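You operate a simulated robot arm through the tools that you are given. There is no shell and no other tool. Be economical: measure what you need, move in short steps, check, and stop when the job is done.

You are at the controls of a simulated robot arm. One attempt, no reset.

JOB
Hang key fobs 1 and 3 on their pegs and shut the guard.
Fine: each on the peg with its number.
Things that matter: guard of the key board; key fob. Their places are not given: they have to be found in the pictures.

The check looks at the end state, three seconds after you hand in, the way a careful person would. Anything else that was tipped, shoved, dropped, spilled or broken makes it a failure.

ROBOT AND FRAMES
A 7-joint arm with a two-finger parallel gripper, fixed in place. Base frame: the origin is at the foot of the arm, x ahead of it, y to its left, z up; the work surface is at about z = 74. Lengths are in cm, angles in degrees, forces in N, time in s.
With the tool pointing down near the work surface it reaches from about 30 to 68 cm from the base axis. Its first joint turns from -66.0 to 66.0 degrees. Payload 1.57 kg.
Tool frame: the origin (TCP) lies between the finger pads and is the grasp point; the fingertips stand 3 cm ahead of it; z points along the fingers, y is the line along which they close. Largest opening 11 cm; finger width 2.4, thickness 1.2; the body of the gripper, 4.8 by 11.2 cm, starts 7.8 cm behind the TCP.
Orientation is that of the tool frame in the base frame, as [roll, pitch, yaw] about the fixed x, y, z axes, in that order (R = Rz(yaw) Ry(pitch) Rx(roll)). With the fingers straight down and closing along the base's y, the tool's x points along the base's -x, its y along +y and its z along -z.

CONTROLS
- The arm moves only by the tool arm_command. Its argument "motion" is a list of rows, each a list of 3 entries, a list of its own where there are three numbers: the shift along the tool's x, y, z in cm, then the turn, a rotation vector about the tool's x, y, z in degrees, then the closure, from 0 (fully open) to 1 (shut). In form: [[[tx, ty, tz], [wx, wy, wz], claw], ...]. A call has 1 to 10 rows; each row shifts and turns the commanded pose from where the row before left it, along the tool's axes as they then stand. A row lasts 0.2 s, in which the tool goes at most 5 cm and 8.6 degrees; a call with a longer step from one row to the next is refused whole, and so is a gripper value outside its range. Where a pose cannot be reached the arm comes as near as it can. A force on the tool above 40 N (or 10 N above the force at the start of the call, whichever is more), or a blocked arm, ends the call early, and 0.2 s more pass. Each finger travels about 10.8 cm/s and halts on what it meets, pressing with about 35 N; the grip force reading is that of the motor and also rises with nothing between the fingers. The clock runs only during rows and for 0.2 s after the last one: add rows that do not move to give the fingers time. It gives the time, the measured TCP pose, the force on the tool (base axes), the opening and the grip force at its end, in the units of the frame above (readings bear some noise), with the torque about the TCP (base axes, N m) and any sound that the robot's microphone picked up.
- Cameras (640 x 400 px; columns grow to the right, rows downward): "scene" is fixed at [14.87, -37.79, 141.58]; the picture's right is [0.89, -0.45, 0.00], its down [-0.19, -0.39, -0.90] and it looks along [0.40, 0.81, -0.43] (base axes); focal length 329 px, centre (320, 200). "wrist" rides on the gripper at [7, 1.6, -14.1] in the tool frame; the picture's right is [-0.23, 0.97, 0.00], its down [-0.86, -0.20, -0.48] and it looks along [-0.47, -0.11, 0.88] (tool axes); focal length 222 px, centre (320, 200).
- capture(camera): a new picture of that camera. The clock stands still meanwhile.
- measure_at(camera, pixels): for up to 12 pixels [column, row] of the newest picture of that camera ("zoom" is the newest enlarged one), the place [x, y, z] in the base frame of the surface seen there, good to about 0.2 cm. The clock stands still meanwhile.
- zoom(camera, box): a new picture of the part [left, top, right, bottom] of that camera's present view, enlarged. The clock stands still meanwhile.
- job_done(): hands the job in; it is judged then, once.

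Go step by step. Measure first, check grasps and placings, and put right what went wrong. The budget is 80 turns and 38 pictures, counting those below and the enlarged ones. Unless the task says otherwise, let go and move clear before handing in, and close with one line.

The tools are called after ">>>" by a JSON object that holds its "op" and its "data". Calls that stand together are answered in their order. arm_command: Moves the arm, as the interface text tells. Its arguments: {"type":"object","properties":{"motion":{"type":"array","items":{"type":"array"}}},"required":["motion"]} The other tools are called the same way: capture (camera) takes a picture; measure_at (camera, pixels) gives the place of the surface under pixels of a picture; zoom (camera, box) takes an enlarged picture of a part of a camera's view; job_done () hands the job in.

At the start:

```text
time_s: 0.0
tool_pos: [35.82, 4.31, 127.72]
ee_rot: [-180.0, -0.1, -180.0]
ft_force: [-0.4, 0.0, 0.3]
torque: [-0.02, 0.02, 0.0]
grip_width: 11.02
gripper_force: 0.0
```

scene: 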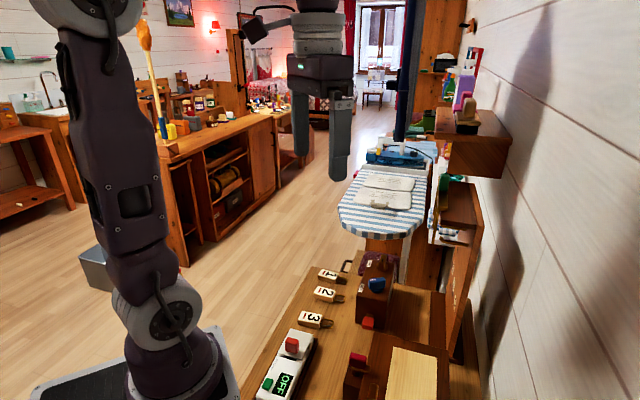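
wrist: 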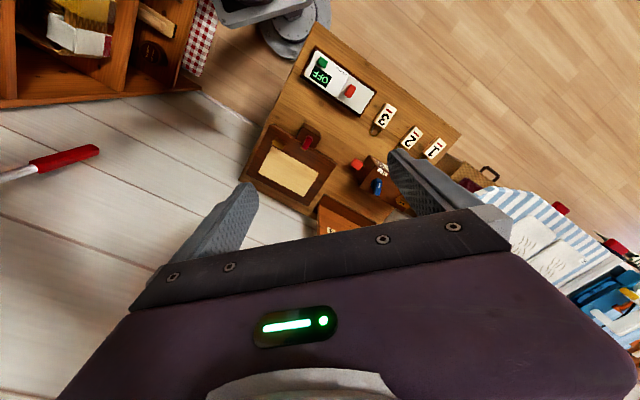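

The scene shows fobs 1, 2, 3 near (330,275), (328,294), (316,320), and some boxes to the right of them. I'll zoom in to find the key board and its guard.

>>> {"op": "zoom", "data": {"camera": "scene", "box": [240, 240, 496, 400]}}

>>> {"op": "zoom", "data": {"camera": "wrist", "box": [230, 20, 486, 240]}}

```text
2.50 times, centred on (368, 320) of scene
```

zoom: 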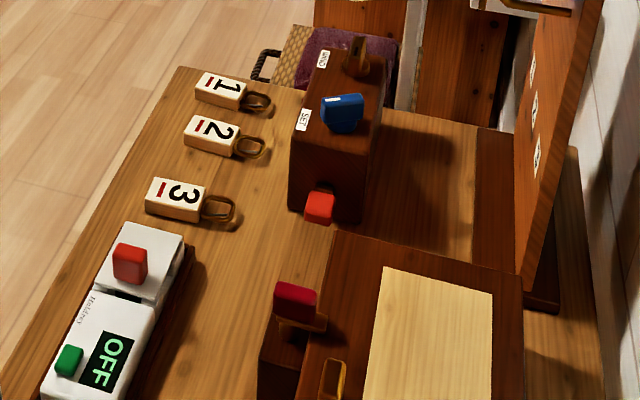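

```text
1.82 times, centred on (358, 130) of wrist
```

zoom: 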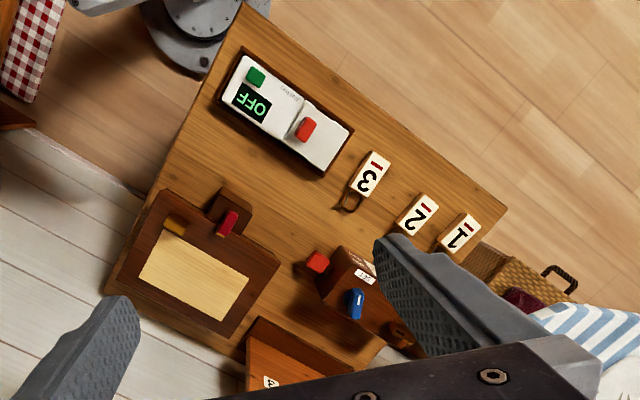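

The key board looks like the upright panel at zoom (550,150), with labels on it. I'll measure the fobs, the board and the boxes in scene pixels.

>>> {"op": "measure_at", "data": {"camera": "scene", "pixels": [[329, 276], [327, 295], [310, 319], [345, 281], [343, 298], [328, 324], [453, 268], [454, 282], [455, 302], [449, 345], [470, 330], [440, 290]]}}

>>> {"op": "zoom", "data": {"camera": "scene", "box": [400, 160, 528, 400]}}

```text
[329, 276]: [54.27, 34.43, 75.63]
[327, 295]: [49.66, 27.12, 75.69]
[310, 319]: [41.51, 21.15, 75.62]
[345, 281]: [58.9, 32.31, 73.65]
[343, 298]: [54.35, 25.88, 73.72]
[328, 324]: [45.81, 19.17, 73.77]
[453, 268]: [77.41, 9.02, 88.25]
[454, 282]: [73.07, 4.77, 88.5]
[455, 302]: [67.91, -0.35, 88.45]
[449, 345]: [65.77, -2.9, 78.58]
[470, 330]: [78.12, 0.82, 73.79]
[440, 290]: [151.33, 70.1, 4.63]
```

```text
1.67 times, centred on (464, 280) of scene
```

zoom: 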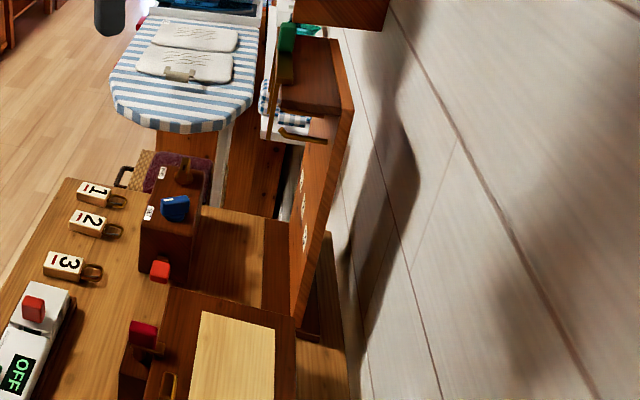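

The board stands along the (0.7,0.7) diagonal and faces (-0.7,+0.7). I'll measure the flap above it and its top and end edges.

>>> {"op": "measure_at", "data": {"camera": "zoom", "pixels": [[288, 38], [300, 90], [330, 60], [345, 110], [290, 135], [308, 135], [328, 150], [297, 310], [303, 180], [303, 210], [305, 235], [315, 120]]}}

>>> {"op": "measure_at", "data": {"camera": "wrist", "pixels": [[330, 210], [355, 222], [335, 228], [375, 185], [358, 166], [383, 168], [320, 135], [295, 165]]}}

```text
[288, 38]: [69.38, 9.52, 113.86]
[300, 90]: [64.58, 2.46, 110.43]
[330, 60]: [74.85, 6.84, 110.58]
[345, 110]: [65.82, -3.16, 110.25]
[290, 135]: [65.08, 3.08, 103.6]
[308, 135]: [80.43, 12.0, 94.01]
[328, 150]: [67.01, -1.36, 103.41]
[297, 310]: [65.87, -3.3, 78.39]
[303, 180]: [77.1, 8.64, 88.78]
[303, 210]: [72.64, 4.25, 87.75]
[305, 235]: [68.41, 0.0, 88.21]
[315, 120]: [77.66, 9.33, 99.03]
```

```text
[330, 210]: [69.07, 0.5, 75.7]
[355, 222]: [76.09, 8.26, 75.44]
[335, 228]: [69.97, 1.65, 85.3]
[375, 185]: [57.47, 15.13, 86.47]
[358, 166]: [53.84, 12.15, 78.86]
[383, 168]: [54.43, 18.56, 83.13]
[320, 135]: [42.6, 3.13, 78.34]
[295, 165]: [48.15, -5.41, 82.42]
```

The guard appears to be a roof flap at z≈110 with pegs at z≈103.6 beneath it, and its green knob is at (69.4,9.5,113.9). I'll turn the wrist camera toward the board face to see this properly.

>>> {"op": "arm_command", "data": {"motion": [[[0, 0, 0], [0, 0, 7.5], 0], [[0, 0, 0], [0, 0, 7.5], 0], [[0, 0, 0], [0, 0, 7.5], 0], [[0, 0, 0], [0, 0, 7.5], 0], [[0, 0, 0], [0, 0, 7.5], 0], [[0, 0, 0], [0, 0, 7.5], 0], [[0, 0, 0], [0, -7.5, 0], 0], [[0, 0, 0], [0, -7.5, 0], 0], [[0, 0, 0], [0, -7.5, 0], 0], [[0, 0, 0], [0, -7.5, 0], 0]]}}

>>> {"op": "arm_command", "data": {"motion": [[[0, 0, 0], [0, -7.5, 0], 0.5], [[0, 0, 0], [0, -7.5, 0], 0.5], [[1.8, 2.4, 2.5], [0, 0, 0], 0.5], [[1.8, 2.4, 2.5], [0, 0, 0], 0.5], [[1.8, 2.4, 2.5], [0, 0, 0], 0.5], [[1.8, 2.4, 2.5], [0, 0, 0], 0.5], [[1.8, 2.4, 2.5], [0, 0, 0], 0.5], [[1.8, 2.4, 2.5], [0, 0, 0], 0.5], [[1.8, 2.4, 2.5], [0, 0, 0], 0.5], [[1.8, 2.4, 2.5], [0, 0, 0], 0.5]]}}

>>> {"op": "capture", "data": {"camera": "wrist"}}

```text
time_s: 2.2
tool_pos: [35.82, 4.28, 127.82]
ee_rot: [180.0, 30.1, 135.0]
ft_force: [-0.3, 0.4, 0.0]
torque: [0.08, 0.01, 0.0]
grip_width: 11.01
gripper_force: 0.1
```

```text
time_s: 4.4
tool_pos: [52.22, 15.27, 103.3]
ee_rot: [180.0, 45.0, 135.0]
ft_force: [-0.2, 0.4, -0.2]
torque: [0.01, -0.02, 0.02]
grip_width: 5.49
gripper_force: 0.1
```

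```text
32 pictures are left
```

wrist: 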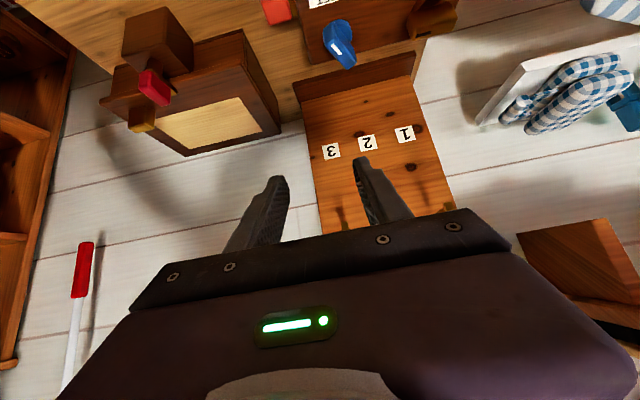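

The face is visible and the labels read 3, 2, 1 at wrist (331,151), (366,142), (404,133), but the gripper hides the pegs. I'll look at the pegs and flap from the scene camera, and measure the labels with the wrist camera.

>>> {"op": "measure_at", "data": {"camera": "wrist", "pixels": [[331, 151], [366, 142], [404, 133], [341, 215], [341, 228], [306, 130], [425, 100]]}}

>>> {"op": "zoom", "data": {"camera": "scene", "box": [416, 160, 496, 270]}}

```text
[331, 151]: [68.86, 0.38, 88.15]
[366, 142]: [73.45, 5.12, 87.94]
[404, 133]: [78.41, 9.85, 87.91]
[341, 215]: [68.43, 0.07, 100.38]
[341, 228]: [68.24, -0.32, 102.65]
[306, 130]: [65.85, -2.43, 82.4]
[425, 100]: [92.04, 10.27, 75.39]
```

```text
3.64 times, centred on (456, 215) of scene
```

zoom: 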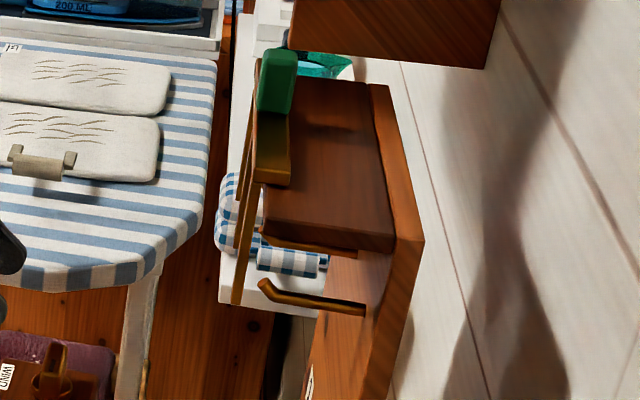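

There is a green knob on a brass bracket at zoom (275,110), thin brass strips at (245,200), and a peg with an upturned tip at (262,290). I'll measure all of these.

>>> {"op": "measure_at", "data": {"camera": "zoom", "pixels": [[278, 70], [275, 150], [275, 178], [242, 220], [238, 295], [258, 80], [247, 180], [263, 292], [300, 299], [355, 309], [320, 150], [375, 230]]}}

>>> {"op": "measure_at", "data": {"camera": "zoom", "pixels": [[290, 60], [262, 100], [300, 243], [270, 230], [290, 80], [365, 85], [410, 235], [280, 165], [262, 165], [256, 120], [265, 280], [325, 95]]}}

```text
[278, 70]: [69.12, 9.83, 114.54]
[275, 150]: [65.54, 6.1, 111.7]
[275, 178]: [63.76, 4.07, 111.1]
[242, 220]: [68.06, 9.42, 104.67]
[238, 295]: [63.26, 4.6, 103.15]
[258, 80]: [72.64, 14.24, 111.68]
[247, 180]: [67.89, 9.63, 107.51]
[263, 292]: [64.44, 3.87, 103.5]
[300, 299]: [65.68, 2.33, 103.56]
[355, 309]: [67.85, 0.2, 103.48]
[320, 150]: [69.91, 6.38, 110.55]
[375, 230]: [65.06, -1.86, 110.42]
```

```text
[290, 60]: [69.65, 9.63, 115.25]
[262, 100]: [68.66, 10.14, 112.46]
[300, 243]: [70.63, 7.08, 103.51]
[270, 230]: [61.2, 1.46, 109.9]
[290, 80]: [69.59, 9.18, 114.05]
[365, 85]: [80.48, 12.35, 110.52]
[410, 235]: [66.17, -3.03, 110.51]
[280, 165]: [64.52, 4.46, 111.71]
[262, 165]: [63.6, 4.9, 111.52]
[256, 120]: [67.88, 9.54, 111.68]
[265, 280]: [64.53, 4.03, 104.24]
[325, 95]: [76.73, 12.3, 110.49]
```

The pegs are at z≈103.5 and spaced about 6.7 cm apart. Brass bars seem to stand in front of them, about 1.5 cm beyond the tips. I'll tilt the wrist up to see the pegs and guard from the front.

>>> {"op": "arm_command", "data": {"motion": [[[0, 0, 0], [0, -7.5, 0], 0.5], [[0, 0, 0], [0, -7.5, 0], 0.5], [[0, 0, 0], [0, -7.5, 0], 0.5], [[0, 0, 0], [0, -7.5, 0], 0.5]]}}

>>> {"op": "capture", "data": {"camera": "wrist"}}

```text
time_s: 5.4
tool_pos: [52.13, 15.17, 103.55]
ee_rot: [179.9, 75.1, 134.8]
ft_force: [0.8, 0.9, 0.4]
torque: [0.01, -0.01, 0.02]
grip_width: 5.48
gripper_force: 0.1
```

```text
30 pictures are left
```

wrist: 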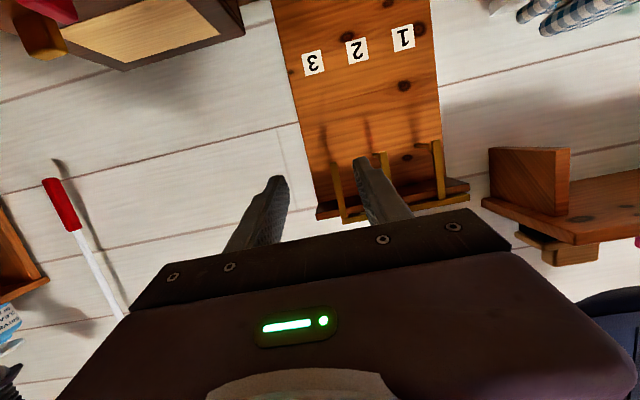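

>>> {"op": "zoom", "data": {"camera": "wrist", "box": [290, 90, 480, 230]}}

```text
2.86 times, centred on (385, 160) of wrist
```

zoom: 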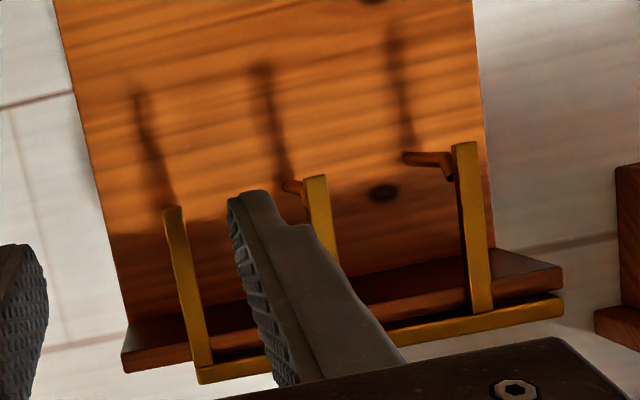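

The guard is a rail on the roof's front edge with three bars hanging just in front of the pegs. A green knob (s≈56, z 112–115) sits on top, so it most likely slides along the board. It must be moved aside, and later shut again. I'll move to a 45° approach in front of and above the knob.

>>> {"op": "arm_command", "data": {"motion": [[[0, 0, 0], [0, 7.5, 0], 0.5], [[0, 0, 0], [0, 7.5, 0], 0.5], [[0, 0, 0], [0, 7.5, 0], 0.5], [[0, 0, 0], [0, 7.5, 0], 0.5], [[-3.03, 1.48, -0.63], [0, 0, 0], 0.5], [[-3.03, 1.48, -0.63], [0, 0, 0], 0.5], [[-3.03, 1.48, -0.63], [0, 0, 0], 0.5], [[-3.03, 1.48, -0.63], [0, 0, 0], 0.5], [[-3.03, 1.48, -0.63], [0, 0, 0], 0.5], [[-3.03, 1.48, -0.63], [0, 0, 0], 0.5]]}}

>>> {"op": "capture", "data": {"camera": "wrist"}}

>>> {"op": "zoom", "data": {"camera": "scene", "box": [396, 140, 496, 270]}}

```text
time_s: 7.6
tool_pos: [65.56, 14.18, 118.95]
ee_rot: [180.0, 44.9, 135.0]
ft_force: [-2.4, -1.0, 0.1]
torque: [0.16, -0.17, 0.13]
grip_width: 5.49
gripper_force: 0.0
```

```text
28 pictures are left
```

wrist: 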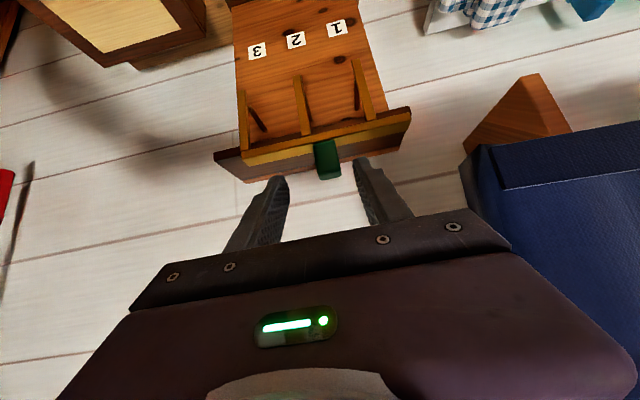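

```text
3.08 times, centred on (446, 205) of scene
```

zoom: 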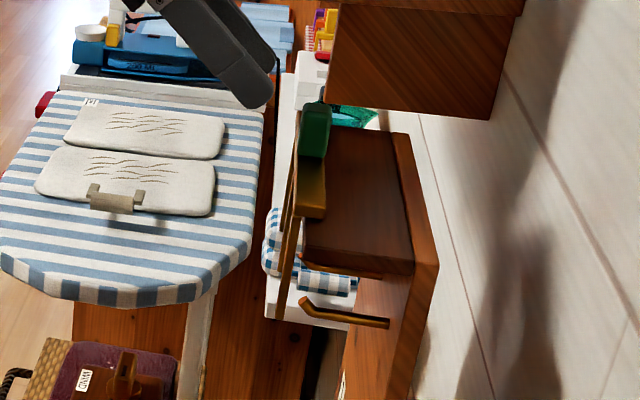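

Now it's clear: the knob is at wrist (328,160) between the fingers, with the rail from (243,160) to (400,125). I'll measure the knob, the rail ends and nearby obstacles.

>>> {"op": "measure_at", "data": {"camera": "wrist", "pixels": [[318, 160], [337, 158], [328, 178], [327, 145], [247, 162], [405, 126], [218, 158], [405, 110], [243, 95], [297, 80], [355, 64], [500, 190]]}}

>>> {"op": "measure_at", "data": {"camera": "scene", "pixels": [[525, 163], [480, 175], [450, 173], [510, 160]]}}

>>> {"op": "measure_at", "data": {"camera": "scene", "pixels": [[520, 140], [470, 165], [440, 150]]}}

```text
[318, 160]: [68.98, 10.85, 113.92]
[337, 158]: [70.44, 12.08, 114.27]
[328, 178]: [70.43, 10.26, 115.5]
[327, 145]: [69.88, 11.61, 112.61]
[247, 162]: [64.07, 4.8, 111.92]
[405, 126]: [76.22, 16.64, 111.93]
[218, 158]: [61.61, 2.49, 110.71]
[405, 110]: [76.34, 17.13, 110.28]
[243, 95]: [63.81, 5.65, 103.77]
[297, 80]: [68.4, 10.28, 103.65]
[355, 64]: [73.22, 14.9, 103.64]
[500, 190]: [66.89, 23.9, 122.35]
```

```text
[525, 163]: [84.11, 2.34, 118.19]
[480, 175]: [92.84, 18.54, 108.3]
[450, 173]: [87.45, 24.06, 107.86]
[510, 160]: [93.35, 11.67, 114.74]
```

```text
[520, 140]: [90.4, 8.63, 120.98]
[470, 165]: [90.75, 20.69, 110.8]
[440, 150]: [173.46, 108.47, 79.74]
```

The guard's bars, labels and pegs all line up, so right now it is in front of the pegs. A dark blue thing at (66.9,23.9,122.4) is close to the gripper, so I'll look at the whole scene.

>>> {"op": "capture", "data": {"camera": "scene"}}

```text
26 pictures are left
```

scene: 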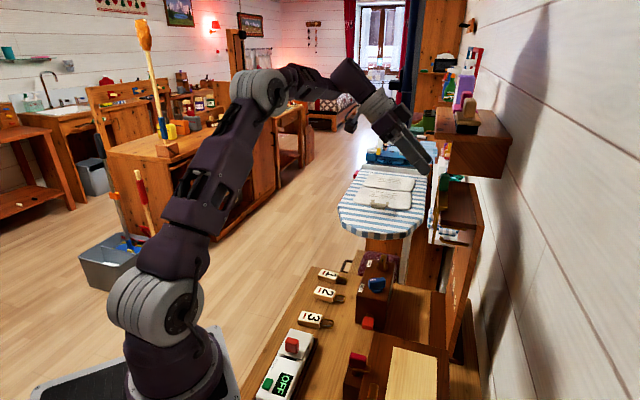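

The navy object stands near scene (397,130), next to the gripper. I'll zoom there before going on.

>>> {"op": "zoom", "data": {"camera": "scene", "box": [330, 20, 470, 200]}}

>>> {"op": "measure_at", "data": {"camera": "wrist", "pixels": [[475, 160], [490, 150], [636, 130], [600, 180], [530, 240], [465, 175], [630, 250], [510, 225], [580, 150]]}}

```text
2.22 times, centred on (400, 110) of scene
```

zoom: 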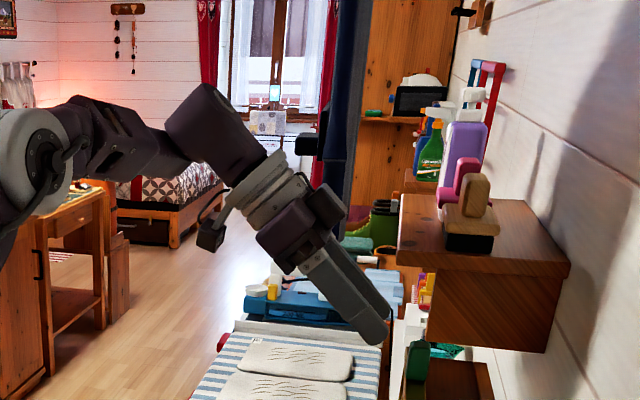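

```text
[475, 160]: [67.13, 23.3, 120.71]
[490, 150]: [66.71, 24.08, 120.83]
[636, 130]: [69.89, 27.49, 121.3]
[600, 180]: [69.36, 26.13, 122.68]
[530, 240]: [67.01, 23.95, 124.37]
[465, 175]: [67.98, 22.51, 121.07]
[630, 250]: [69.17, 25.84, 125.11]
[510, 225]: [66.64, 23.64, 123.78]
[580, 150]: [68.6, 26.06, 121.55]
```

The curtain-like cloth ends at z≈120.7 and s≥64, so I'll stay clear of it. Next I'll lower the fingers around the knob and push it gently toward -s to see whether it slides.

>>> {"op": "arm_command", "data": {"motion": [[[-0.13, 0, 1.7], [0, 0, 0], 0.5], [[-0.13, 0, 1.7], [0, 0, 0], 0.5], [[-0.13, 0, 1.7], [0, 0, 0], 0.5], [[0, -0.5, 0], [0, 0, 0], 0.5], [[0, -0.5, 0], [0, 0, 0], 0.5], [[0, -0.5, 0], [0, 0, 0], 0.5], [[0, -0.5, 0], [0, 0, 0], 0.5]]}}

>>> {"op": "capture", "data": {"camera": "wrist"}}

```text
time_s: 9.2
tool_pos: [66.89, 10.09, 115.77]
ee_rot: [-180.0, 45.0, 135.1]
ft_force: [0.7, -0.3, 0.5]
torque: [0.0, -0.01, -0.01]
grip_width: 5.57
gripper_force: 0.7
```

```text
24 pictures are left
```

wrist: 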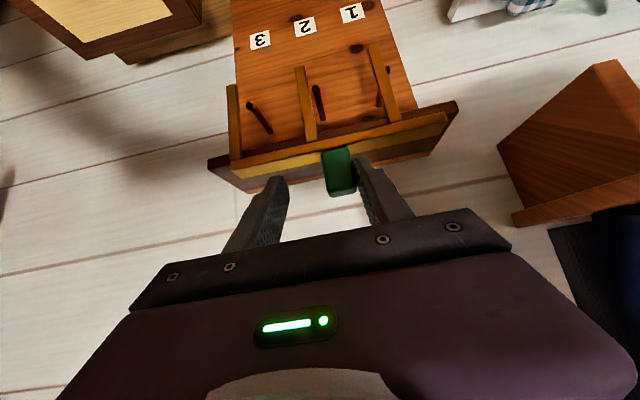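

It slides: the rail end at (445,118) is now short of the roof end at (457,105), and the force is small. I'll keep pushing toward -s in small steps.

>>> {"op": "arm_command", "data": {"motion": [[[0, -0.4, 0], [0, 0, 0], 0.5], [[0, -0.4, 0], [0, 0, 0], 0.5], [[0, -0.4, 0], [0, 0, 0], 0.5], [[0, -0.4, 0], [0, 0, 0], 0.5], [[0, -0.4, 0], [0, 0, 0], 0.5], [[0, 0, 0], [0, 0, 0], 0.5]]}}

>>> {"op": "capture", "data": {"camera": "wrist"}}

```text
time_s: 10.6
tool_pos: [65.46, 8.5, 115.78]
ee_rot: [180.0, 44.9, 134.9]
ft_force: [0.0, 0.7, 0.8]
torque: [-0.03, -0.01, 0.01]
grip_width: 5.57
gripper_force: 0.8
```

```text
23 pictures are left
```

wrist: 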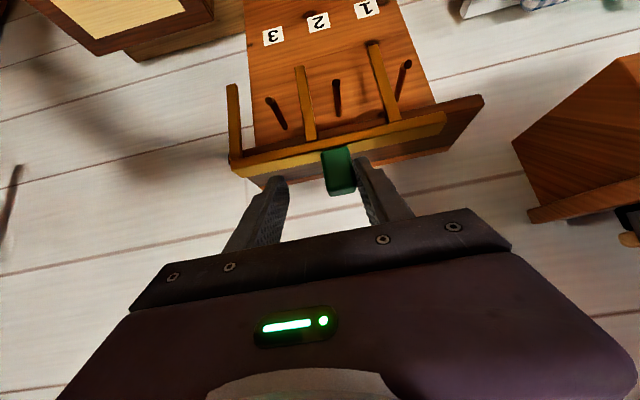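

The guard has moved about 3 cm, so the pegs at wrist (275,112), (337,97) and (403,80) now sit between the bars. That's open enough. I'll back off and go to the fobs with the tool pointing down.

>>> {"op": "arm_command", "data": {"motion": [[[0, -0.3, 0], [0, 0, 0], 0.45], [[0, 0.3, 0], [0, 0, 0], 0.4], [[0, 0, -4], [0, 0, 0], 0.4], [[0, 0, -4], [0, 0, 0], 0.4], [[0, 0, 0], [0, 7.5, 0], 0.4], [[0, 0, 0], [0, 7.5, 0], 0.4], [[0, 0, 0], [0, 7.5, 0], 0.4], [[0, 0, 0], [0, 7.5, 0], 0.4], [[0, 0, 0], [0, 7.5, 0], 0.4], [[0, 0, 0], [0, 7.5, 0], 0.4]]}}

```text
time_s: 12.8
tool_pos: [59.11, 11.96, 120.77]
ee_rot: [-179.5, 6.8, 136.0]
ft_force: [0.5, -1.1, 0.1]
torque: [0.0, 0.03, 0.04]
grip_width: 6.58
gripper_force: 0.1
out of reach, approached as far as the arm can: row 8, 9, 10
```

The last tilt rows were just out of reach at this height. I'll carry on down to above the fobs and take a picture.

>>> {"op": "arm_command", "data": {"motion": [[[2.55, -0.9, 2.93], [0, 0, 0], 0.4], [[2.55, -0.9, 2.93], [0, 0, 0], 0.4], [[2.55, -0.9, 2.93], [0, 0, 0], 0.4], [[2.55, -0.9, 2.93], [0, 0, 0], 0.4], [[2.55, -0.9, 2.93], [0, 0, 0], 0.4], [[2.55, -0.9, 2.93], [0, 0, 0], 0.4], [[2.55, -0.9, 2.93], [0, 0, 0], 0.4], [[2.55, -0.9, 2.93], [0, 0, 0], 0.4]]}}

>>> {"op": "capture", "data": {"camera": "wrist"}}

```text
time_s: 14.6
tool_pos: [41.4, 19.02, 94.93]
ee_rot: [-179.6, 7.0, 136.0]
ft_force: [0.6, -0.1, -0.2]
torque: [-0.01, -0.01, -0.01]
grip_width: 6.61
gripper_force: 0.1
```

```text
22 pictures are left
```

wrist: 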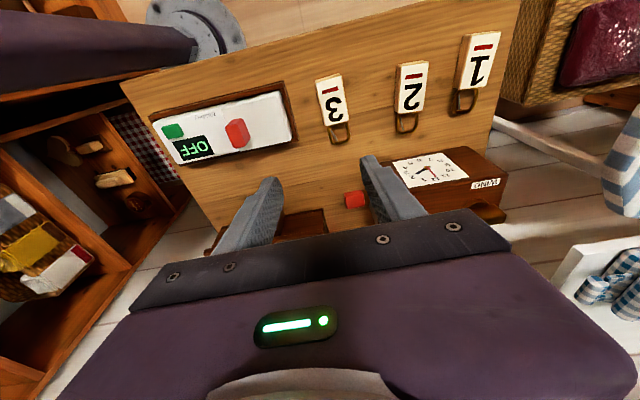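

The three fobs are clear at (333,100), (411,90) and (478,65). I'll measure the bodies and loops of 3 and 1.

>>> {"op": "measure_at", "data": {"camera": "wrist", "pixels": [[319, 82], [340, 77], [326, 120], [347, 118], [332, 100], [342, 142], [343, 125], [331, 128], [349, 127], [335, 143], [350, 140], [360, 110]]}}

>>> {"op": "measure_at", "data": {"camera": "wrist", "pixels": [[468, 38], [500, 35], [458, 85], [490, 85], [478, 62], [463, 112], [455, 95], [472, 95], [396, 70], [426, 66], [398, 106], [424, 106]]}}

>>> {"op": "zoom", "data": {"camera": "wrist", "box": [300, 20, 520, 160]}}

```text
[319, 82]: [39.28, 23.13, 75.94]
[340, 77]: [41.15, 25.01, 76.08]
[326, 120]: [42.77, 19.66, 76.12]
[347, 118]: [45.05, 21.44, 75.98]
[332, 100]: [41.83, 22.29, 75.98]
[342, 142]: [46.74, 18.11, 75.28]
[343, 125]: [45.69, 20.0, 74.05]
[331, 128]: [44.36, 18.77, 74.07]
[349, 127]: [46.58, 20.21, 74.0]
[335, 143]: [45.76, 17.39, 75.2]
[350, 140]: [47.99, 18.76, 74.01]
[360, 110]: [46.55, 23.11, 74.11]
```

```text
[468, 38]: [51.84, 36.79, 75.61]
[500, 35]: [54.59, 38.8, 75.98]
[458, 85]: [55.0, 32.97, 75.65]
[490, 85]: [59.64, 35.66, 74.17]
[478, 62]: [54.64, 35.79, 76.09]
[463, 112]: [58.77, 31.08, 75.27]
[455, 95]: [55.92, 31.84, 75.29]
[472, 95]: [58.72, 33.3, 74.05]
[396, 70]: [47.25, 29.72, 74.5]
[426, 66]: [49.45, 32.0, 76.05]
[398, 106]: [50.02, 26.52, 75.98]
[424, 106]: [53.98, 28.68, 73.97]
```

```text
2.86 times, centred on (410, 90) of wrist
```

zoom: 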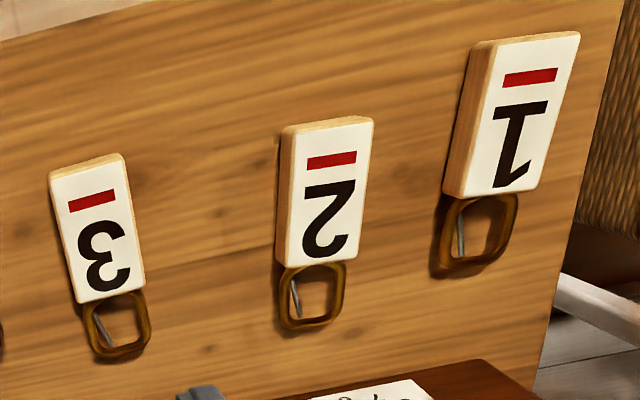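

Fob 3's body is centered at (42.06,22.31), 2.8 wide, top at z 76.0, with its axis at about -43°, so it already lines up with the tool. I'll straighten the tool and hover over it.

>>> {"op": "arm_command", "data": {"motion": [[[0, 0, 0], [0, 7.0, 0], 0.55], [[0.45, 0.71, 2.4], [0, 0, 0.7], 0.55], [[0.45, 0.71, 2.4], [0, 0, 0], 0.55], [[0.45, 0.71, 2.4], [0, 0, 0], 0.55], [[0.45, 0.71, 2.4], [0, 0, 0], 0.55], [[0, 0, 0], [0, 0, 0], 0.55]]}}

>>> {"op": "capture", "data": {"camera": "wrist"}}

```text
time_s: 16.0
tool_pos: [41.94, 22.12, 85.46]
ee_rot: [-179.6, -0.2, 135.4]
ft_force: [0.4, 1.6, 0.0]
torque: [0.0, 0.0, 0.01]
grip_width: 4.98
gripper_force: 0.1
```

```text
20 pictures are left
```

wrist: 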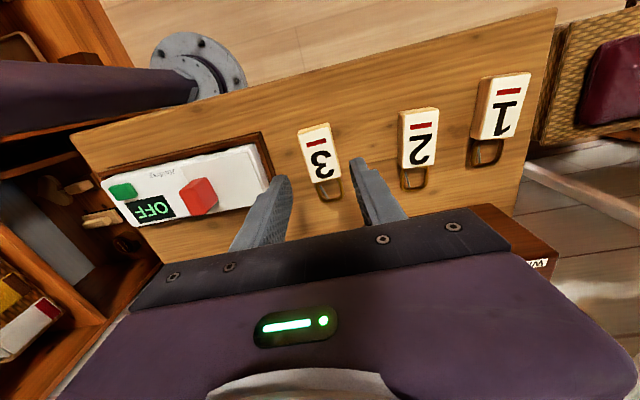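

The fob is between the fingers. I'll check the clearance between the left finger and the appliance's edge at (270,165), and re-measure the fob.

>>> {"op": "measure_at", "data": {"camera": "wrist", "pixels": [[268, 165], [262, 140], [273, 178], [266, 165], [299, 130], [330, 124], [310, 180], [338, 178], [331, 200], [255, 165]]}}

```text
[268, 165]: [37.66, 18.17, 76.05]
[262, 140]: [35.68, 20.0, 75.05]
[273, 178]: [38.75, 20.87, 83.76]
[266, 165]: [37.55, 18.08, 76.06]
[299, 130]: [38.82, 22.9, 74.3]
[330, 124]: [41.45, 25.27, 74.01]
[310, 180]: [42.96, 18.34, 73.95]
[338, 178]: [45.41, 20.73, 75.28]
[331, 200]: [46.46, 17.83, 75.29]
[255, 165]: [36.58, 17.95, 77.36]
```

The finger clears the appliance by about 2 cm. I'll lower to z≈77.4 and close.

>>> {"op": "arm_command", "data": {"motion": [[[0, 0.2, 2.7], [0, 0, -1], 0.55], [[0, 0, 2.7], [0, 0, 0], 0.55], [[0, 0, 2.6], [0, 0, 0], 0.55], [[0, 0, 0], [0, 0, 0], 0.65], [[0, 0, 0], [0, 0, 0], 0.8], [[0, 0, 0], [0, 0, 0], 0.8]]}}

```text
time_s: 17.4
tool_pos: [42.06, 21.94, 77.38]
ee_rot: [-179.7, -0.1, 136.3]
ft_force: [-0.7, -0.6, -0.2]
torque: [-0.02, 0.0, 0.01]
grip_width: 3.5
gripper_force: 35.4
```

The grip is holding at width 3.5 with 35 N. I'll lift and check the fob.

>>> {"op": "arm_command", "data": {"motion": [[[0, 0, -2], [0, 0, 0], 0.8], [[0, 0, -3], [0, 0, 0], 0.8], [[0, 0, -4], [0, 0, 0], 0.8], [[0, 0, -4], [0, 0, 0], 0.8], [[0, 0, -4], [0, 0, 0], 0.8], [[0, 0, -4], [0, 0, 0], 0.8], [[0, 0, -4], [0, 0, 0], 0.8]]}}

>>> {"op": "zoom", "data": {"camera": "wrist", "box": [220, 80, 440, 240]}}

```text
time_s: 19.0
tool_pos: [41.93, 22.38, 102.52]
ee_rot: [-179.5, 0.0, 136.4]
ft_force: [-0.4, 0.1, -1.1]
torque: [-0.01, 0.0, -0.03]
grip_width: 3.49
gripper_force: 34.8
```

```text
2.50 times, centred on (330, 160) of wrist
```

zoom: 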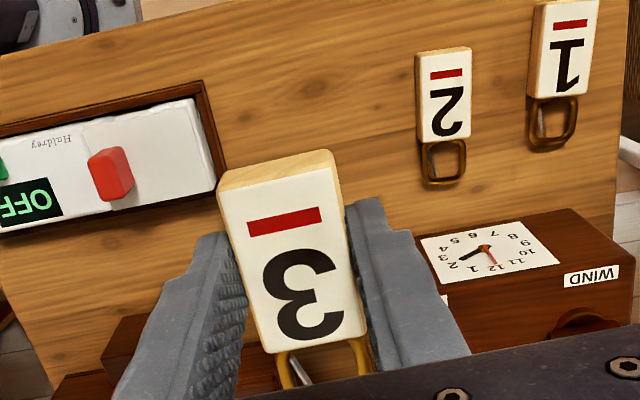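

Fob 3 is held squarely with the loop facing the right way. I'll measure it in the grip.

>>> {"op": "measure_at", "data": {"camera": "zoom", "pixels": [[222, 200], [330, 172], [268, 345], [360, 330], [295, 260], [282, 370], [362, 360], [240, 178]]}}

```text
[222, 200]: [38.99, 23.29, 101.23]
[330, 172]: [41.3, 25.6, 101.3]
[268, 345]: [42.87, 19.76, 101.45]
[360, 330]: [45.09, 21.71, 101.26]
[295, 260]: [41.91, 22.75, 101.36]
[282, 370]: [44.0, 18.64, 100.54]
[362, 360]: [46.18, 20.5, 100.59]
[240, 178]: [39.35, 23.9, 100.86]
```

The fob center coincides with the TCP and its mid-plane is 2.2 cm ahead. I'll move to a 45° viewing pose to measure peg 3 precisely with the wrist camera.

>>> {"op": "arm_command", "data": {"motion": [[[0, 0, 0], [0, -7.5, 0], 0.8], [[0, 0, 0], [0, -7.5, 0], 0.8], [[0, 0, 0], [0, -7.5, 0], 0.8], [[0, 0, 0], [0, -7.5, 0], 0.8], [[0, 0, 0], [0, -7.5, 0], 0.8], [[0, 0, 0], [0, -7.5, 0], 0.8]]}}

>>> {"op": "arm_command", "data": {"motion": [[[-3.68, 0.7, 1.0], [0, 0, 0], 0.8], [[-3.68, 0.7, 1.0], [0, 0, 0], 0.8], [[-3.68, 0.7, 1.0], [0, 0, 0], 0.8], [[-3.68, 0.7, 1.0], [0, 0, 0], 0.8], [[-3.68, 0.7, 1.0], [0, 0, 0], 0.8], [[0, 0, 0], [0, 0, 0], 0.8]]}}

>>> {"op": "zoom", "data": {"camera": "wrist", "box": [200, 20, 480, 220]}}

```text
time_s: 20.4
tool_pos: [42.2, 22.4, 102.44]
ee_rot: [-179.4, 45.0, 136.8]
ft_force: [0.1, -0.1, -1.0]
torque: [0.03, 0.0, -0.02]
grip_width: 3.49
gripper_force: 35.3
```

```text
time_s: 21.8
tool_pos: [56.59, 13.66, 111.86]
ee_rot: [-179.4, 44.9, 136.8]
ft_force: [-0.2, 0.1, -0.6]
torque: [0.04, -0.01, 0.02]
grip_width: 3.49
gripper_force: 35.2
```

```text
2.00 times, centred on (340, 120) of wrist
```

zoom: 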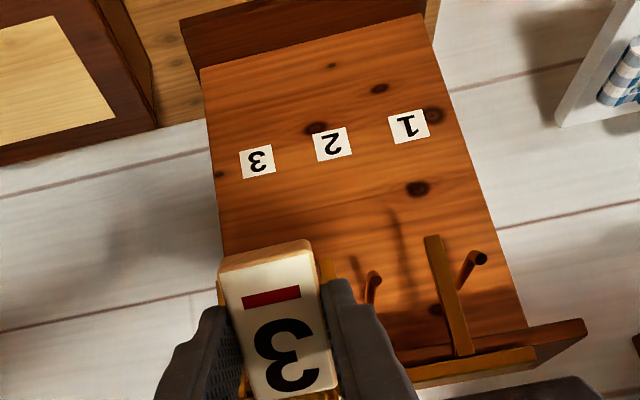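

Pegs 1 and 2 are visible at zoom (477,258) and (373,278), and bar 1 is at (434,240). I'll measure these and extrapolate to peg 3.

>>> {"op": "measure_at", "data": {"camera": "zoom", "pixels": [[478, 257], [468, 268], [461, 282], [373, 275], [371, 288], [368, 302], [434, 240], [258, 162], [332, 146], [408, 126], [230, 230], [470, 200]]}}

```text
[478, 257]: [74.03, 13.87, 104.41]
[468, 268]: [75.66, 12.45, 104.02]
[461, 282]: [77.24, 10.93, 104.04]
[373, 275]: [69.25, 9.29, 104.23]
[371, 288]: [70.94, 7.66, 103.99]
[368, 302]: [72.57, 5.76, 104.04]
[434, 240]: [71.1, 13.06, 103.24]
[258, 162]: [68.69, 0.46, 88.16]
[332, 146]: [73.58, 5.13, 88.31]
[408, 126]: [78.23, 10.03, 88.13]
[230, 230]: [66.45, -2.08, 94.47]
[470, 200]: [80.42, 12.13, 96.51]
```

Peg 3 extrapolates to s≈48.85, with its top at z≈104.0 and tip at 104.5. I'll tilt to horizontal, fix the yaw, and come down in front of it.

>>> {"op": "arm_command", "data": {"motion": [[[0, 0, 0], [1.27, 0, 1.27], 0.8], [[0, 0, 0], [0, -7.5, 0], 0.8], [[0, 0, 0], [0, -7.5, 0], 0.8], [[0, 0, 0], [0, -7.5, 0], 0.8], [[0, 0, 0], [0, -7.5, 0], 0.8], [[0, 0, 0], [0, -7.5, 0], 0.8], [[0, 0, 0], [0, -7.5, 0], 0.8]]}}

>>> {"op": "arm_command", "data": {"motion": [[[4.0, -0.36, 1.66], [0, 0, 0], 0.8], [[4.0, -0.36, 1.66], [0, 0, 0], 0.8], [[4.0, -0.36, 1.66], [0, 0, 0], 0.8], [[0, 0, 0], [0, 0, 0], 0.8]]}}

>>> {"op": "zoom", "data": {"camera": "scene", "box": [390, 160, 490, 270]}}

```text
time_s: 23.4
tool_pos: [56.64, 13.56, 111.86]
ee_rot: [-81.2, 89.7, -126.6]
ft_force: [-0.5, 0.8, 0.6]
torque: [-0.02, 0.01, 0.0]
grip_width: 3.5
gripper_force: 35.1
```

```text
time_s: 24.4
tool_pos: [59.54, 9.42, 100.24]
ee_rot: [-99.9, 89.6, -145.4]
ft_force: [-0.1, -0.4, -0.9]
torque: [-0.03, 0.0, 0.04]
grip_width: 3.51
gripper_force: 35.0
out of reach, approached as far as the arm can: row 3
```

```text
3.64 times, centred on (440, 215) of scene
```

zoom: 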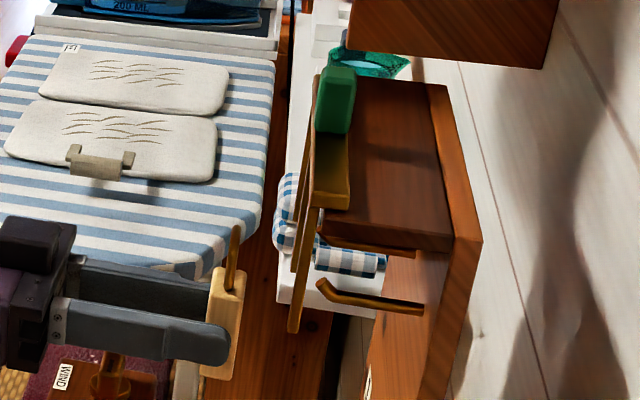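

The arm stopped slightly high (z=100.24), but the loop hole should span about 103.0–105.8 and the peg and tip 103.35–104.5, so that still fits. I'll go forward 4 cm and check before inserting.

>>> {"op": "arm_command", "data": {"motion": [[[0.15, 0, 1.4], [0, 0, 0], 0.8], [[0, 0, 1.4], [0, 0, 0], 0.8], [[0, 0, 1.2], [0, 0, 0], 0.8]]}}

>>> {"op": "zoom", "data": {"camera": "scene", "box": [415, 195, 485, 265]}}

>>> {"op": "zoom", "data": {"camera": "wrist", "box": [200, 60, 480, 260]}}

```text
time_s: 25.2
tool_pos: [62.37, 6.69, 100.03]
ee_rot: [-99.2, 89.5, -144.9]
ft_force: [-0.6, 0.7, -1.1]
torque: [0.0, -0.01, -0.02]
grip_width: 3.48
gripper_force: 34.6
```

```text
5.71 times, centred on (450, 230) of scene
```

zoom: 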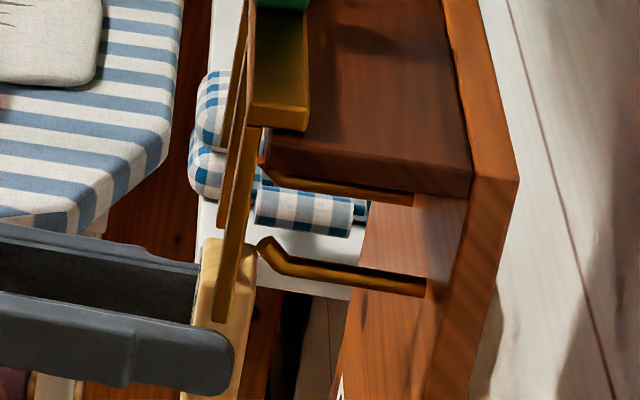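

```text
2.00 times, centred on (340, 160) of wrist
```

zoom: 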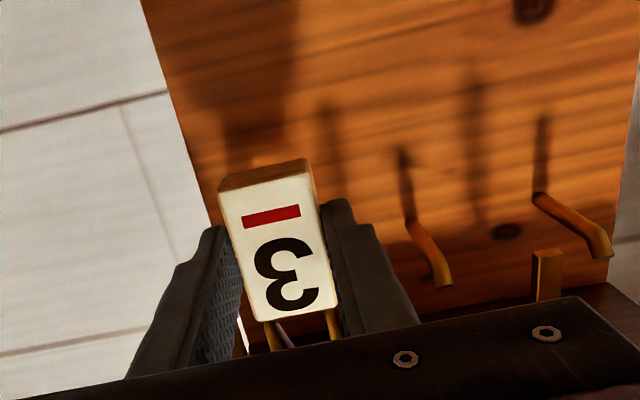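

The wrist zoom shows pegs 1 and 2 at (605,245) and (440,275), and the fob with its loop sides at (272,335) and (330,325). I'll measure them in this one view to get the relative alignment.

>>> {"op": "measure_at", "data": {"camera": "zoom", "pixels": [[545, 203], [590, 232], [603, 246], [412, 230], [430, 255], [441, 275], [248, 310], [335, 295], [222, 200], [314, 185], [271, 335], [332, 326]]}}

```text
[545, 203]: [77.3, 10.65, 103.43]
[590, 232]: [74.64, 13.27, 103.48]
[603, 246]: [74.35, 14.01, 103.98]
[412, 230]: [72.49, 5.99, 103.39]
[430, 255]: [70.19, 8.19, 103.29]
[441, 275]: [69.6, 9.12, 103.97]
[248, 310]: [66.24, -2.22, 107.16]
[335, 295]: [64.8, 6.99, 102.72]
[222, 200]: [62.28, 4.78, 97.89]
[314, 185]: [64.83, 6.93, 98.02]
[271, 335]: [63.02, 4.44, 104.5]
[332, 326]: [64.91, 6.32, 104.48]
```

The fob center is at s≈49.07 and the peg at 48.8, and in height the peg falls inside the hole. I'll shift by -0.27 and insert.

>>> {"op": "arm_command", "data": {"motion": [[[0, -0.27, 0], [0, 0, 0], 0.8], [[0, 0, 0.8], [0, 0, 0], 0.8], [[0, 0, 0.8], [0, 0, 0], 0.8], [[0, 0, 0.8], [0, 0, 0], 0.8]]}}

>>> {"op": "zoom", "data": {"camera": "scene", "box": [415, 195, 485, 265]}}

```text
time_s: 26.2
tool_pos: [64.0, 5.05, 99.87]
ee_rot: [-126.5, 89.2, -172.3]
ft_force: [-15.9, -2.1, -19.5]
torque: [0.45, -0.18, -0.29]
grip_width: 3.5
gripper_force: 34.3
out of reach, approached as far as the arm can: row 1
```

```text
5.71 times, centred on (450, 230) of scene
```

zoom: 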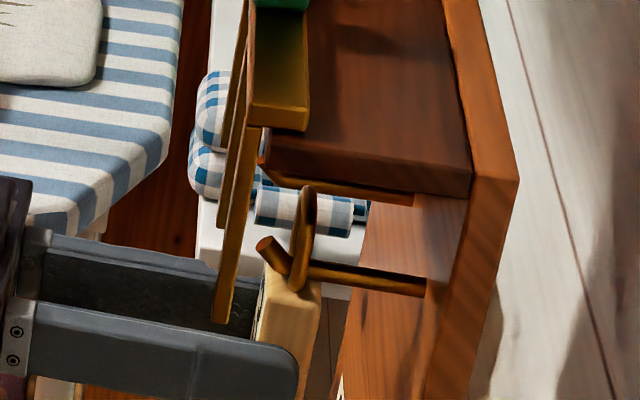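

The loop is over the tip, with the peg crossing low in the ring at zoom (300,268). The readings show about 20 N downward on the tool, meaning the body's edge is pressing up on the peg. I'll lower slightly before going further.

>>> {"op": "arm_command", "data": {"motion": [[[0.4, 0, 0], [0, 0, 0], 0.8], [[0.4, 0, 0], [0, 0, 0], 0.8]]}}

```text
time_s: 26.8
tool_pos: [64.18, 5.1, 99.53]
ee_rot: [-76.9, 89.6, -122.4]
ft_force: [-0.6, 1.0, -0.5]
torque: [-0.02, -0.01, -0.03]
grip_width: 3.5
gripper_force: 35.1
```

The force is gone. I'll continue slightly lower and push in another 2.2 cm.

>>> {"op": "arm_command", "data": {"motion": [[[0.3, 0, 0], [0, 0, 0], 0.8], [[0, 0, 0.7], [0, 0, 0], 0.8], [[0, 0, 0.7], [0, 0, 0], 0.8], [[0, 0, 0.7], [0, 0, 0], 0.8]]}}

>>> {"op": "zoom", "data": {"camera": "scene", "box": [415, 195, 485, 265]}}

```text
time_s: 27.8
tool_pos: [65.52, 3.43, 99.19]
ee_rot: [-98.5, 89.7, -143.9]
ft_force: [-0.7, -0.5, -0.2]
torque: [0.03, 0.03, -0.02]
grip_width: 3.53
gripper_force: 35.3
```

```text
5.71 times, centred on (450, 230) of scene
```

zoom: 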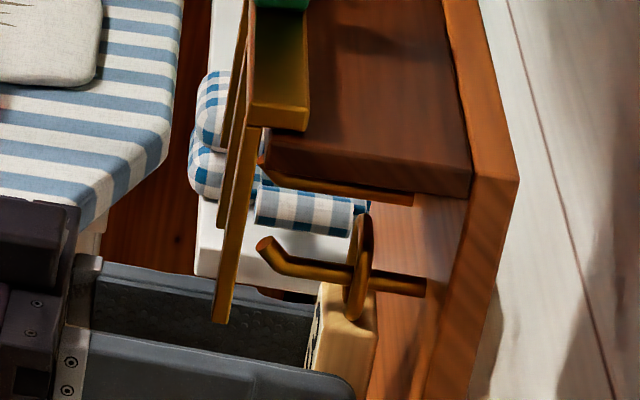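

The ring is well onto the peg, about 2.2 cm from the board. I'll lower 0.9 cm to set it, release, and withdraw straight back.

>>> {"op": "arm_command", "data": {"motion": [[[0.45, 0, 0], [0, 0, 0], 0.8], [[0.4, 0, 0], [0, 0, 0], 0.8], [[0, 0, 0], [0, 0, 0], 0.8]]}}

```text
time_s: 28.6
tool_pos: [65.57, 3.6, 98.3]
ee_rot: [-98.2, 89.5, -143.7]
ft_force: [-0.4, -1.3, -0.4]
torque: [0.03, 0.0, 0.0]
grip_width: 3.49
gripper_force: 35.4
```

>>> {"op": "arm_command", "data": {"motion": [[[0, 0, 0], [0, 0, 0], 0.65], [[0, 0, 0], [0, 0, 0], 0.5], [[0, 0, 0], [0, 0, 0], 0.5], [[0, 0, -1.5], [0, 0, 0], 0.5], [[0, 0, -2.5], [0, 0, 0], 0.5], [[0, 0, -4], [0, 0, 0], 0.5], [[0, 0, -4], [0, 0, 0], 0.5]]}}

>>> {"op": "zoom", "data": {"camera": "scene", "box": [400, 180, 490, 270]}}

```text
time_s: 30.2
tool_pos: [57.1, 12.44, 98.4]
ee_rot: [-90.9, 89.6, -136.4]
ft_force: [0.2, -0.6, 0.5]
torque: [-0.02, 0.02, -0.02]
grip_width: 5.49
gripper_force: 0.0
```

```text
4.44 times, centred on (445, 225) of scene
```

zoom: 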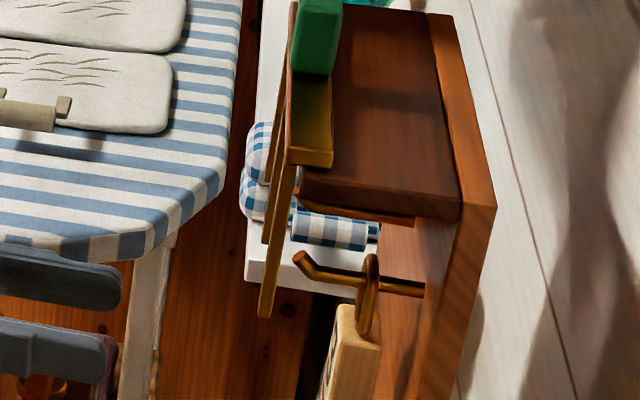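

Fob 3 hangs on peg 3. I'll point the tool down again and go over to fob 1.

>>> {"op": "arm_command", "data": {"motion": [[[0, 0, -2], [0, 8.5, 0], 0.55], [[0, 0, 0], [0, 8.5, 0], 0.55], [[0, 0, 0], [0, 8.5, 0], 0.55], [[0, 0, 0], [0, 8.5, 0], 0.55], [[0, 0, 0], [0, 8.5, 0], 0.55], [[0, 0, 0], [0, 8.5, 0], 0.55], [[0, 0, 0], [0, 8.5, 0], 0.55], [[0, 0, 0], [0, 8.5, 0], 0.55], [[0, 0, 0], [0, 8.5, 0], 0.55], [[0, 0, 0], [0, 8.5, 0], 0.55]]}}

```text
time_s: 32.4
tool_pos: [55.73, 13.63, 98.23]
ee_rot: [-179.6, 4.7, 134.6]
ft_force: [0.0, 0.9, -0.9]
torque: [-0.02, 0.03, -0.01]
grip_width: 4.94
gripper_force: 0.0
```

>>> {"op": "arm_command", "data": {"motion": [[[0, 0, 0], [0, 4.7, 3.6], 0.55], [[2.9, 2.32, 0.5], [0, 0, 0], 0.55], [[2.9, 2.32, 1], [0, 0, 0], 0.55], [[2.9, 2.32, 1.5], [0, 0, 0], 0.55], [[2.9, 2.32, 2.7], [0, 0, 0], 0.55], [[2.9, 2.32, 2.7], [0, 0, 0], 0.55], [[2.9, 2.32, 2.7], [0, 0, 0], 0.55], [[0, 0, 0], [0, 0, 0], 0.55]]}}

>>> {"op": "capture", "data": {"camera": "wrist"}}

```text
time_s: 34.2
tool_pos: [54.61, 36.01, 87.04]
ee_rot: [-179.7, 0.3, 131.0]
ft_force: [0.5, -0.7, -0.8]
torque: [-0.01, 0.02, -0.01]
grip_width: 4.92
gripper_force: 0.0
```

```text
11 pictures are left
```

wrist: 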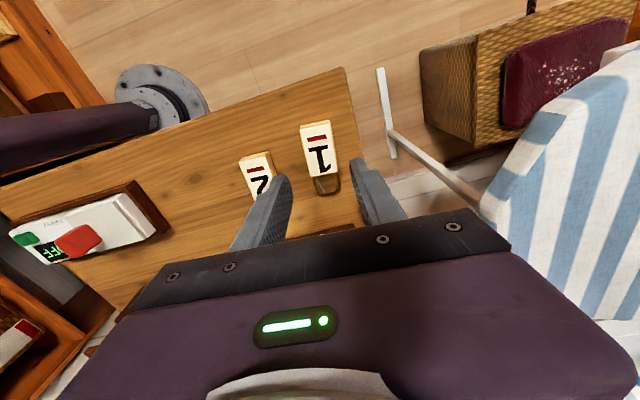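

Fob 1 is between the fingers, and fob 2 is near the left finger. I'll measure both.

>>> {"op": "measure_at", "data": {"camera": "wrist", "pixels": [[301, 126], [329, 121], [312, 175], [338, 171], [319, 150], [330, 192], [271, 155], [272, 172], [275, 170], [243, 160], [345, 170]]}}

```text
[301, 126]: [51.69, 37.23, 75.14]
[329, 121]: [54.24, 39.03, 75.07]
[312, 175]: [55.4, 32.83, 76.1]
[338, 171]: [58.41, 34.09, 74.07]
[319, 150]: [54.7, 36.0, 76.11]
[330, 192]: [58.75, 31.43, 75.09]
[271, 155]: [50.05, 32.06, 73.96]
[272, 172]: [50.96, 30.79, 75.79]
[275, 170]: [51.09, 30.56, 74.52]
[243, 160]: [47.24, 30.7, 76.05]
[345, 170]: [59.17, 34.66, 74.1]
```

Fob 1's center is at (54.63,36.2) with yaw 130.7, which matches. Fob 2 is clear by more than 2 cm, so I'll go down and close.

>>> {"op": "arm_command", "data": {"motion": [[[0.12, 0, 3.2], [0, 0, 0], 0.55], [[0, 0, 3.2], [0, 0, 0], 0.55], [[0, 0, 3.2], [0, 0, 0], 0.55], [[0, 0, 0], [0, 0, 0], 0.65], [[0, 0, 0], [0, 0, 0], 0.8], [[0, 0, 0], [0, 0, 0], 0.8]]}}

>>> {"op": "arm_command", "data": {"motion": [[[0, 0, -2], [0, 0, 0], 0.8], [[0, 0, -3], [0, 0, 0], 0.8], [[0, 0, -4], [0, 0, 0], 0.8], [[0, 0, -4], [0, 0, 0], 0.8], [[0, 0, -4], [0, 0, 0], 0.8], [[0, 0, -4], [0, 0, 0], 0.8]]}}

```text
time_s: 35.6
tool_pos: [54.6, 35.76, 77.49]
ee_rot: [-179.7, 0.3, 131.0]
ft_force: [0.1, 0.3, 0.1]
torque: [0.02, -0.01, 0.02]
grip_width: 3.49
gripper_force: 34.4
```

```text
time_s: 37.0
tool_pos: [54.4, 36.15, 98.66]
ee_rot: [-179.7, 0.3, 130.9]
ft_force: [0.8, -0.1, 0.2]
torque: [0.02, -0.01, -0.01]
grip_width: 3.5
gripper_force: 35.3
```

Fob 1 is held at width 3.5. I'll turn to yaw 135, ease toward the board and start tilting, staying away from the curtain near (66.5,23.5).

>>> {"op": "arm_command", "data": {"motion": [[[0, 0, 0], [0, 0, -4.1], 0.8], [[-2.75, -1, 0], [0, 0, 0], 0.8], [[-2.75, -1, 0], [0, 0, 0], 0.8], [[0, 0, 0], [0, -8, 0], 0.8], [[0, 0, 0], [0, -8, 0], 0.8], [[0, 0, 0], [0, -8, 0], 0.8], [[0, 0, 0], [0, -8, 0], 0.8], [[0, 0, 0], [0, -8, 0], 0.8], [[0, 0, 0], [0, -8, 0], 0.8], [[0, 0, 0], [0, -8, 0], 0.8]]}}

>>> {"op": "capture", "data": {"camera": "scene"}}

```text
time_s: 39.2
tool_pos: [57.2, 30.62, 98.36]
ee_rot: [-179.6, 56.4, 135.5]
ft_force: [0.5, 0.3, -0.8]
torque: [-0.04, 0.0, -0.01]
grip_width: 3.48
gripper_force: 34.5
```

```text
10 pictures are left
```

scene: 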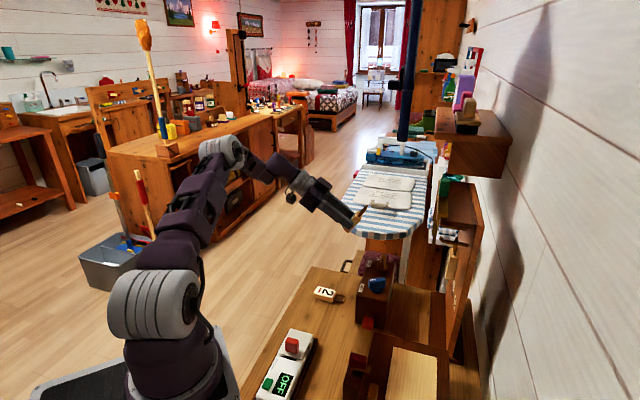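

The arm is low and clear of the curtain (bottom at (402,138)). I'll check the height of the ironing board under the path.

>>> {"op": "measure_at", "data": {"camera": "scene", "pixels": [[345, 215], [380, 232], [418, 225], [402, 138], [385, 200]]}}

```text
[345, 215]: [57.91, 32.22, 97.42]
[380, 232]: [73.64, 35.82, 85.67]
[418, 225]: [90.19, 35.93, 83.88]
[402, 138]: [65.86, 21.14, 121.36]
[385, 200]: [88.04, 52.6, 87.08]
```

The ironing board is out of the path. I'll finish tilting to horizontal and advance to about t=14.

>>> {"op": "arm_command", "data": {"motion": [[[0, 0, 0], [0, -8.4, 0], 0.8], [[0, 0, 0], [0, -8.4, 0], 0.8], [[0, 0, 0], [0, -8.4, 0], 0.8], [[0, 0, 0], [0, -8.2, 0], 0.8], [[-0.2, 0, 4], [0, 0, 0], 0.8], [[-0.2, 0, 4], [0, 0, 0], 0.8], [[-0.2, 0, 4], [0, 0, 0], 0.8], [[-0.2, 0, 4], [0, 0, 0], 0.8], [[0, 0, 0], [0, 0, 0], 0.8]]}}

>>> {"op": "zoom", "data": {"camera": "wrist", "box": [200, 60, 480, 260]}}

```text
time_s: 41.2
tool_pos: [68.67, 19.14, 98.99]
ee_rot: [-140.0, 89.5, 175.1]
ft_force: [0.1, -0.5, -0.8]
torque: [0.0, 0.01, 0.0]
grip_width: 3.48
gripper_force: 35.4
```

```text
2.00 times, centred on (340, 160) of wrist
```

zoom: 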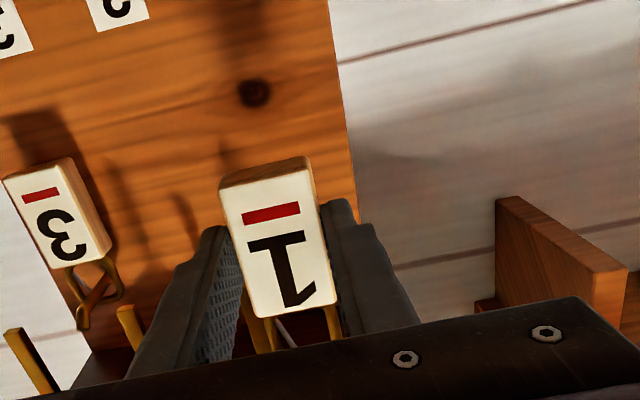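

>>> {"op": "measure_at", "data": {"camera": "zoom", "pixels": [[222, 200], [316, 185], [252, 310], [336, 295], [272, 340], [335, 325], [278, 180], [285, 205], [300, 310], [90, 292], [10, 335], [125, 312]]}}

```text
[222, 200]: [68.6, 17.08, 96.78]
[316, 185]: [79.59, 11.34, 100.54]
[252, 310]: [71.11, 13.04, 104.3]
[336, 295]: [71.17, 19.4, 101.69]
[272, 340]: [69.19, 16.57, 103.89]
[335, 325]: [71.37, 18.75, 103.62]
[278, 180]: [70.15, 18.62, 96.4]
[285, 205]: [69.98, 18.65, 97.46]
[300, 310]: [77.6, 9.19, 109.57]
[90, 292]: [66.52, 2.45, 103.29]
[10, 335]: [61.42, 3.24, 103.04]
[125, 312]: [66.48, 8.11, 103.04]
```

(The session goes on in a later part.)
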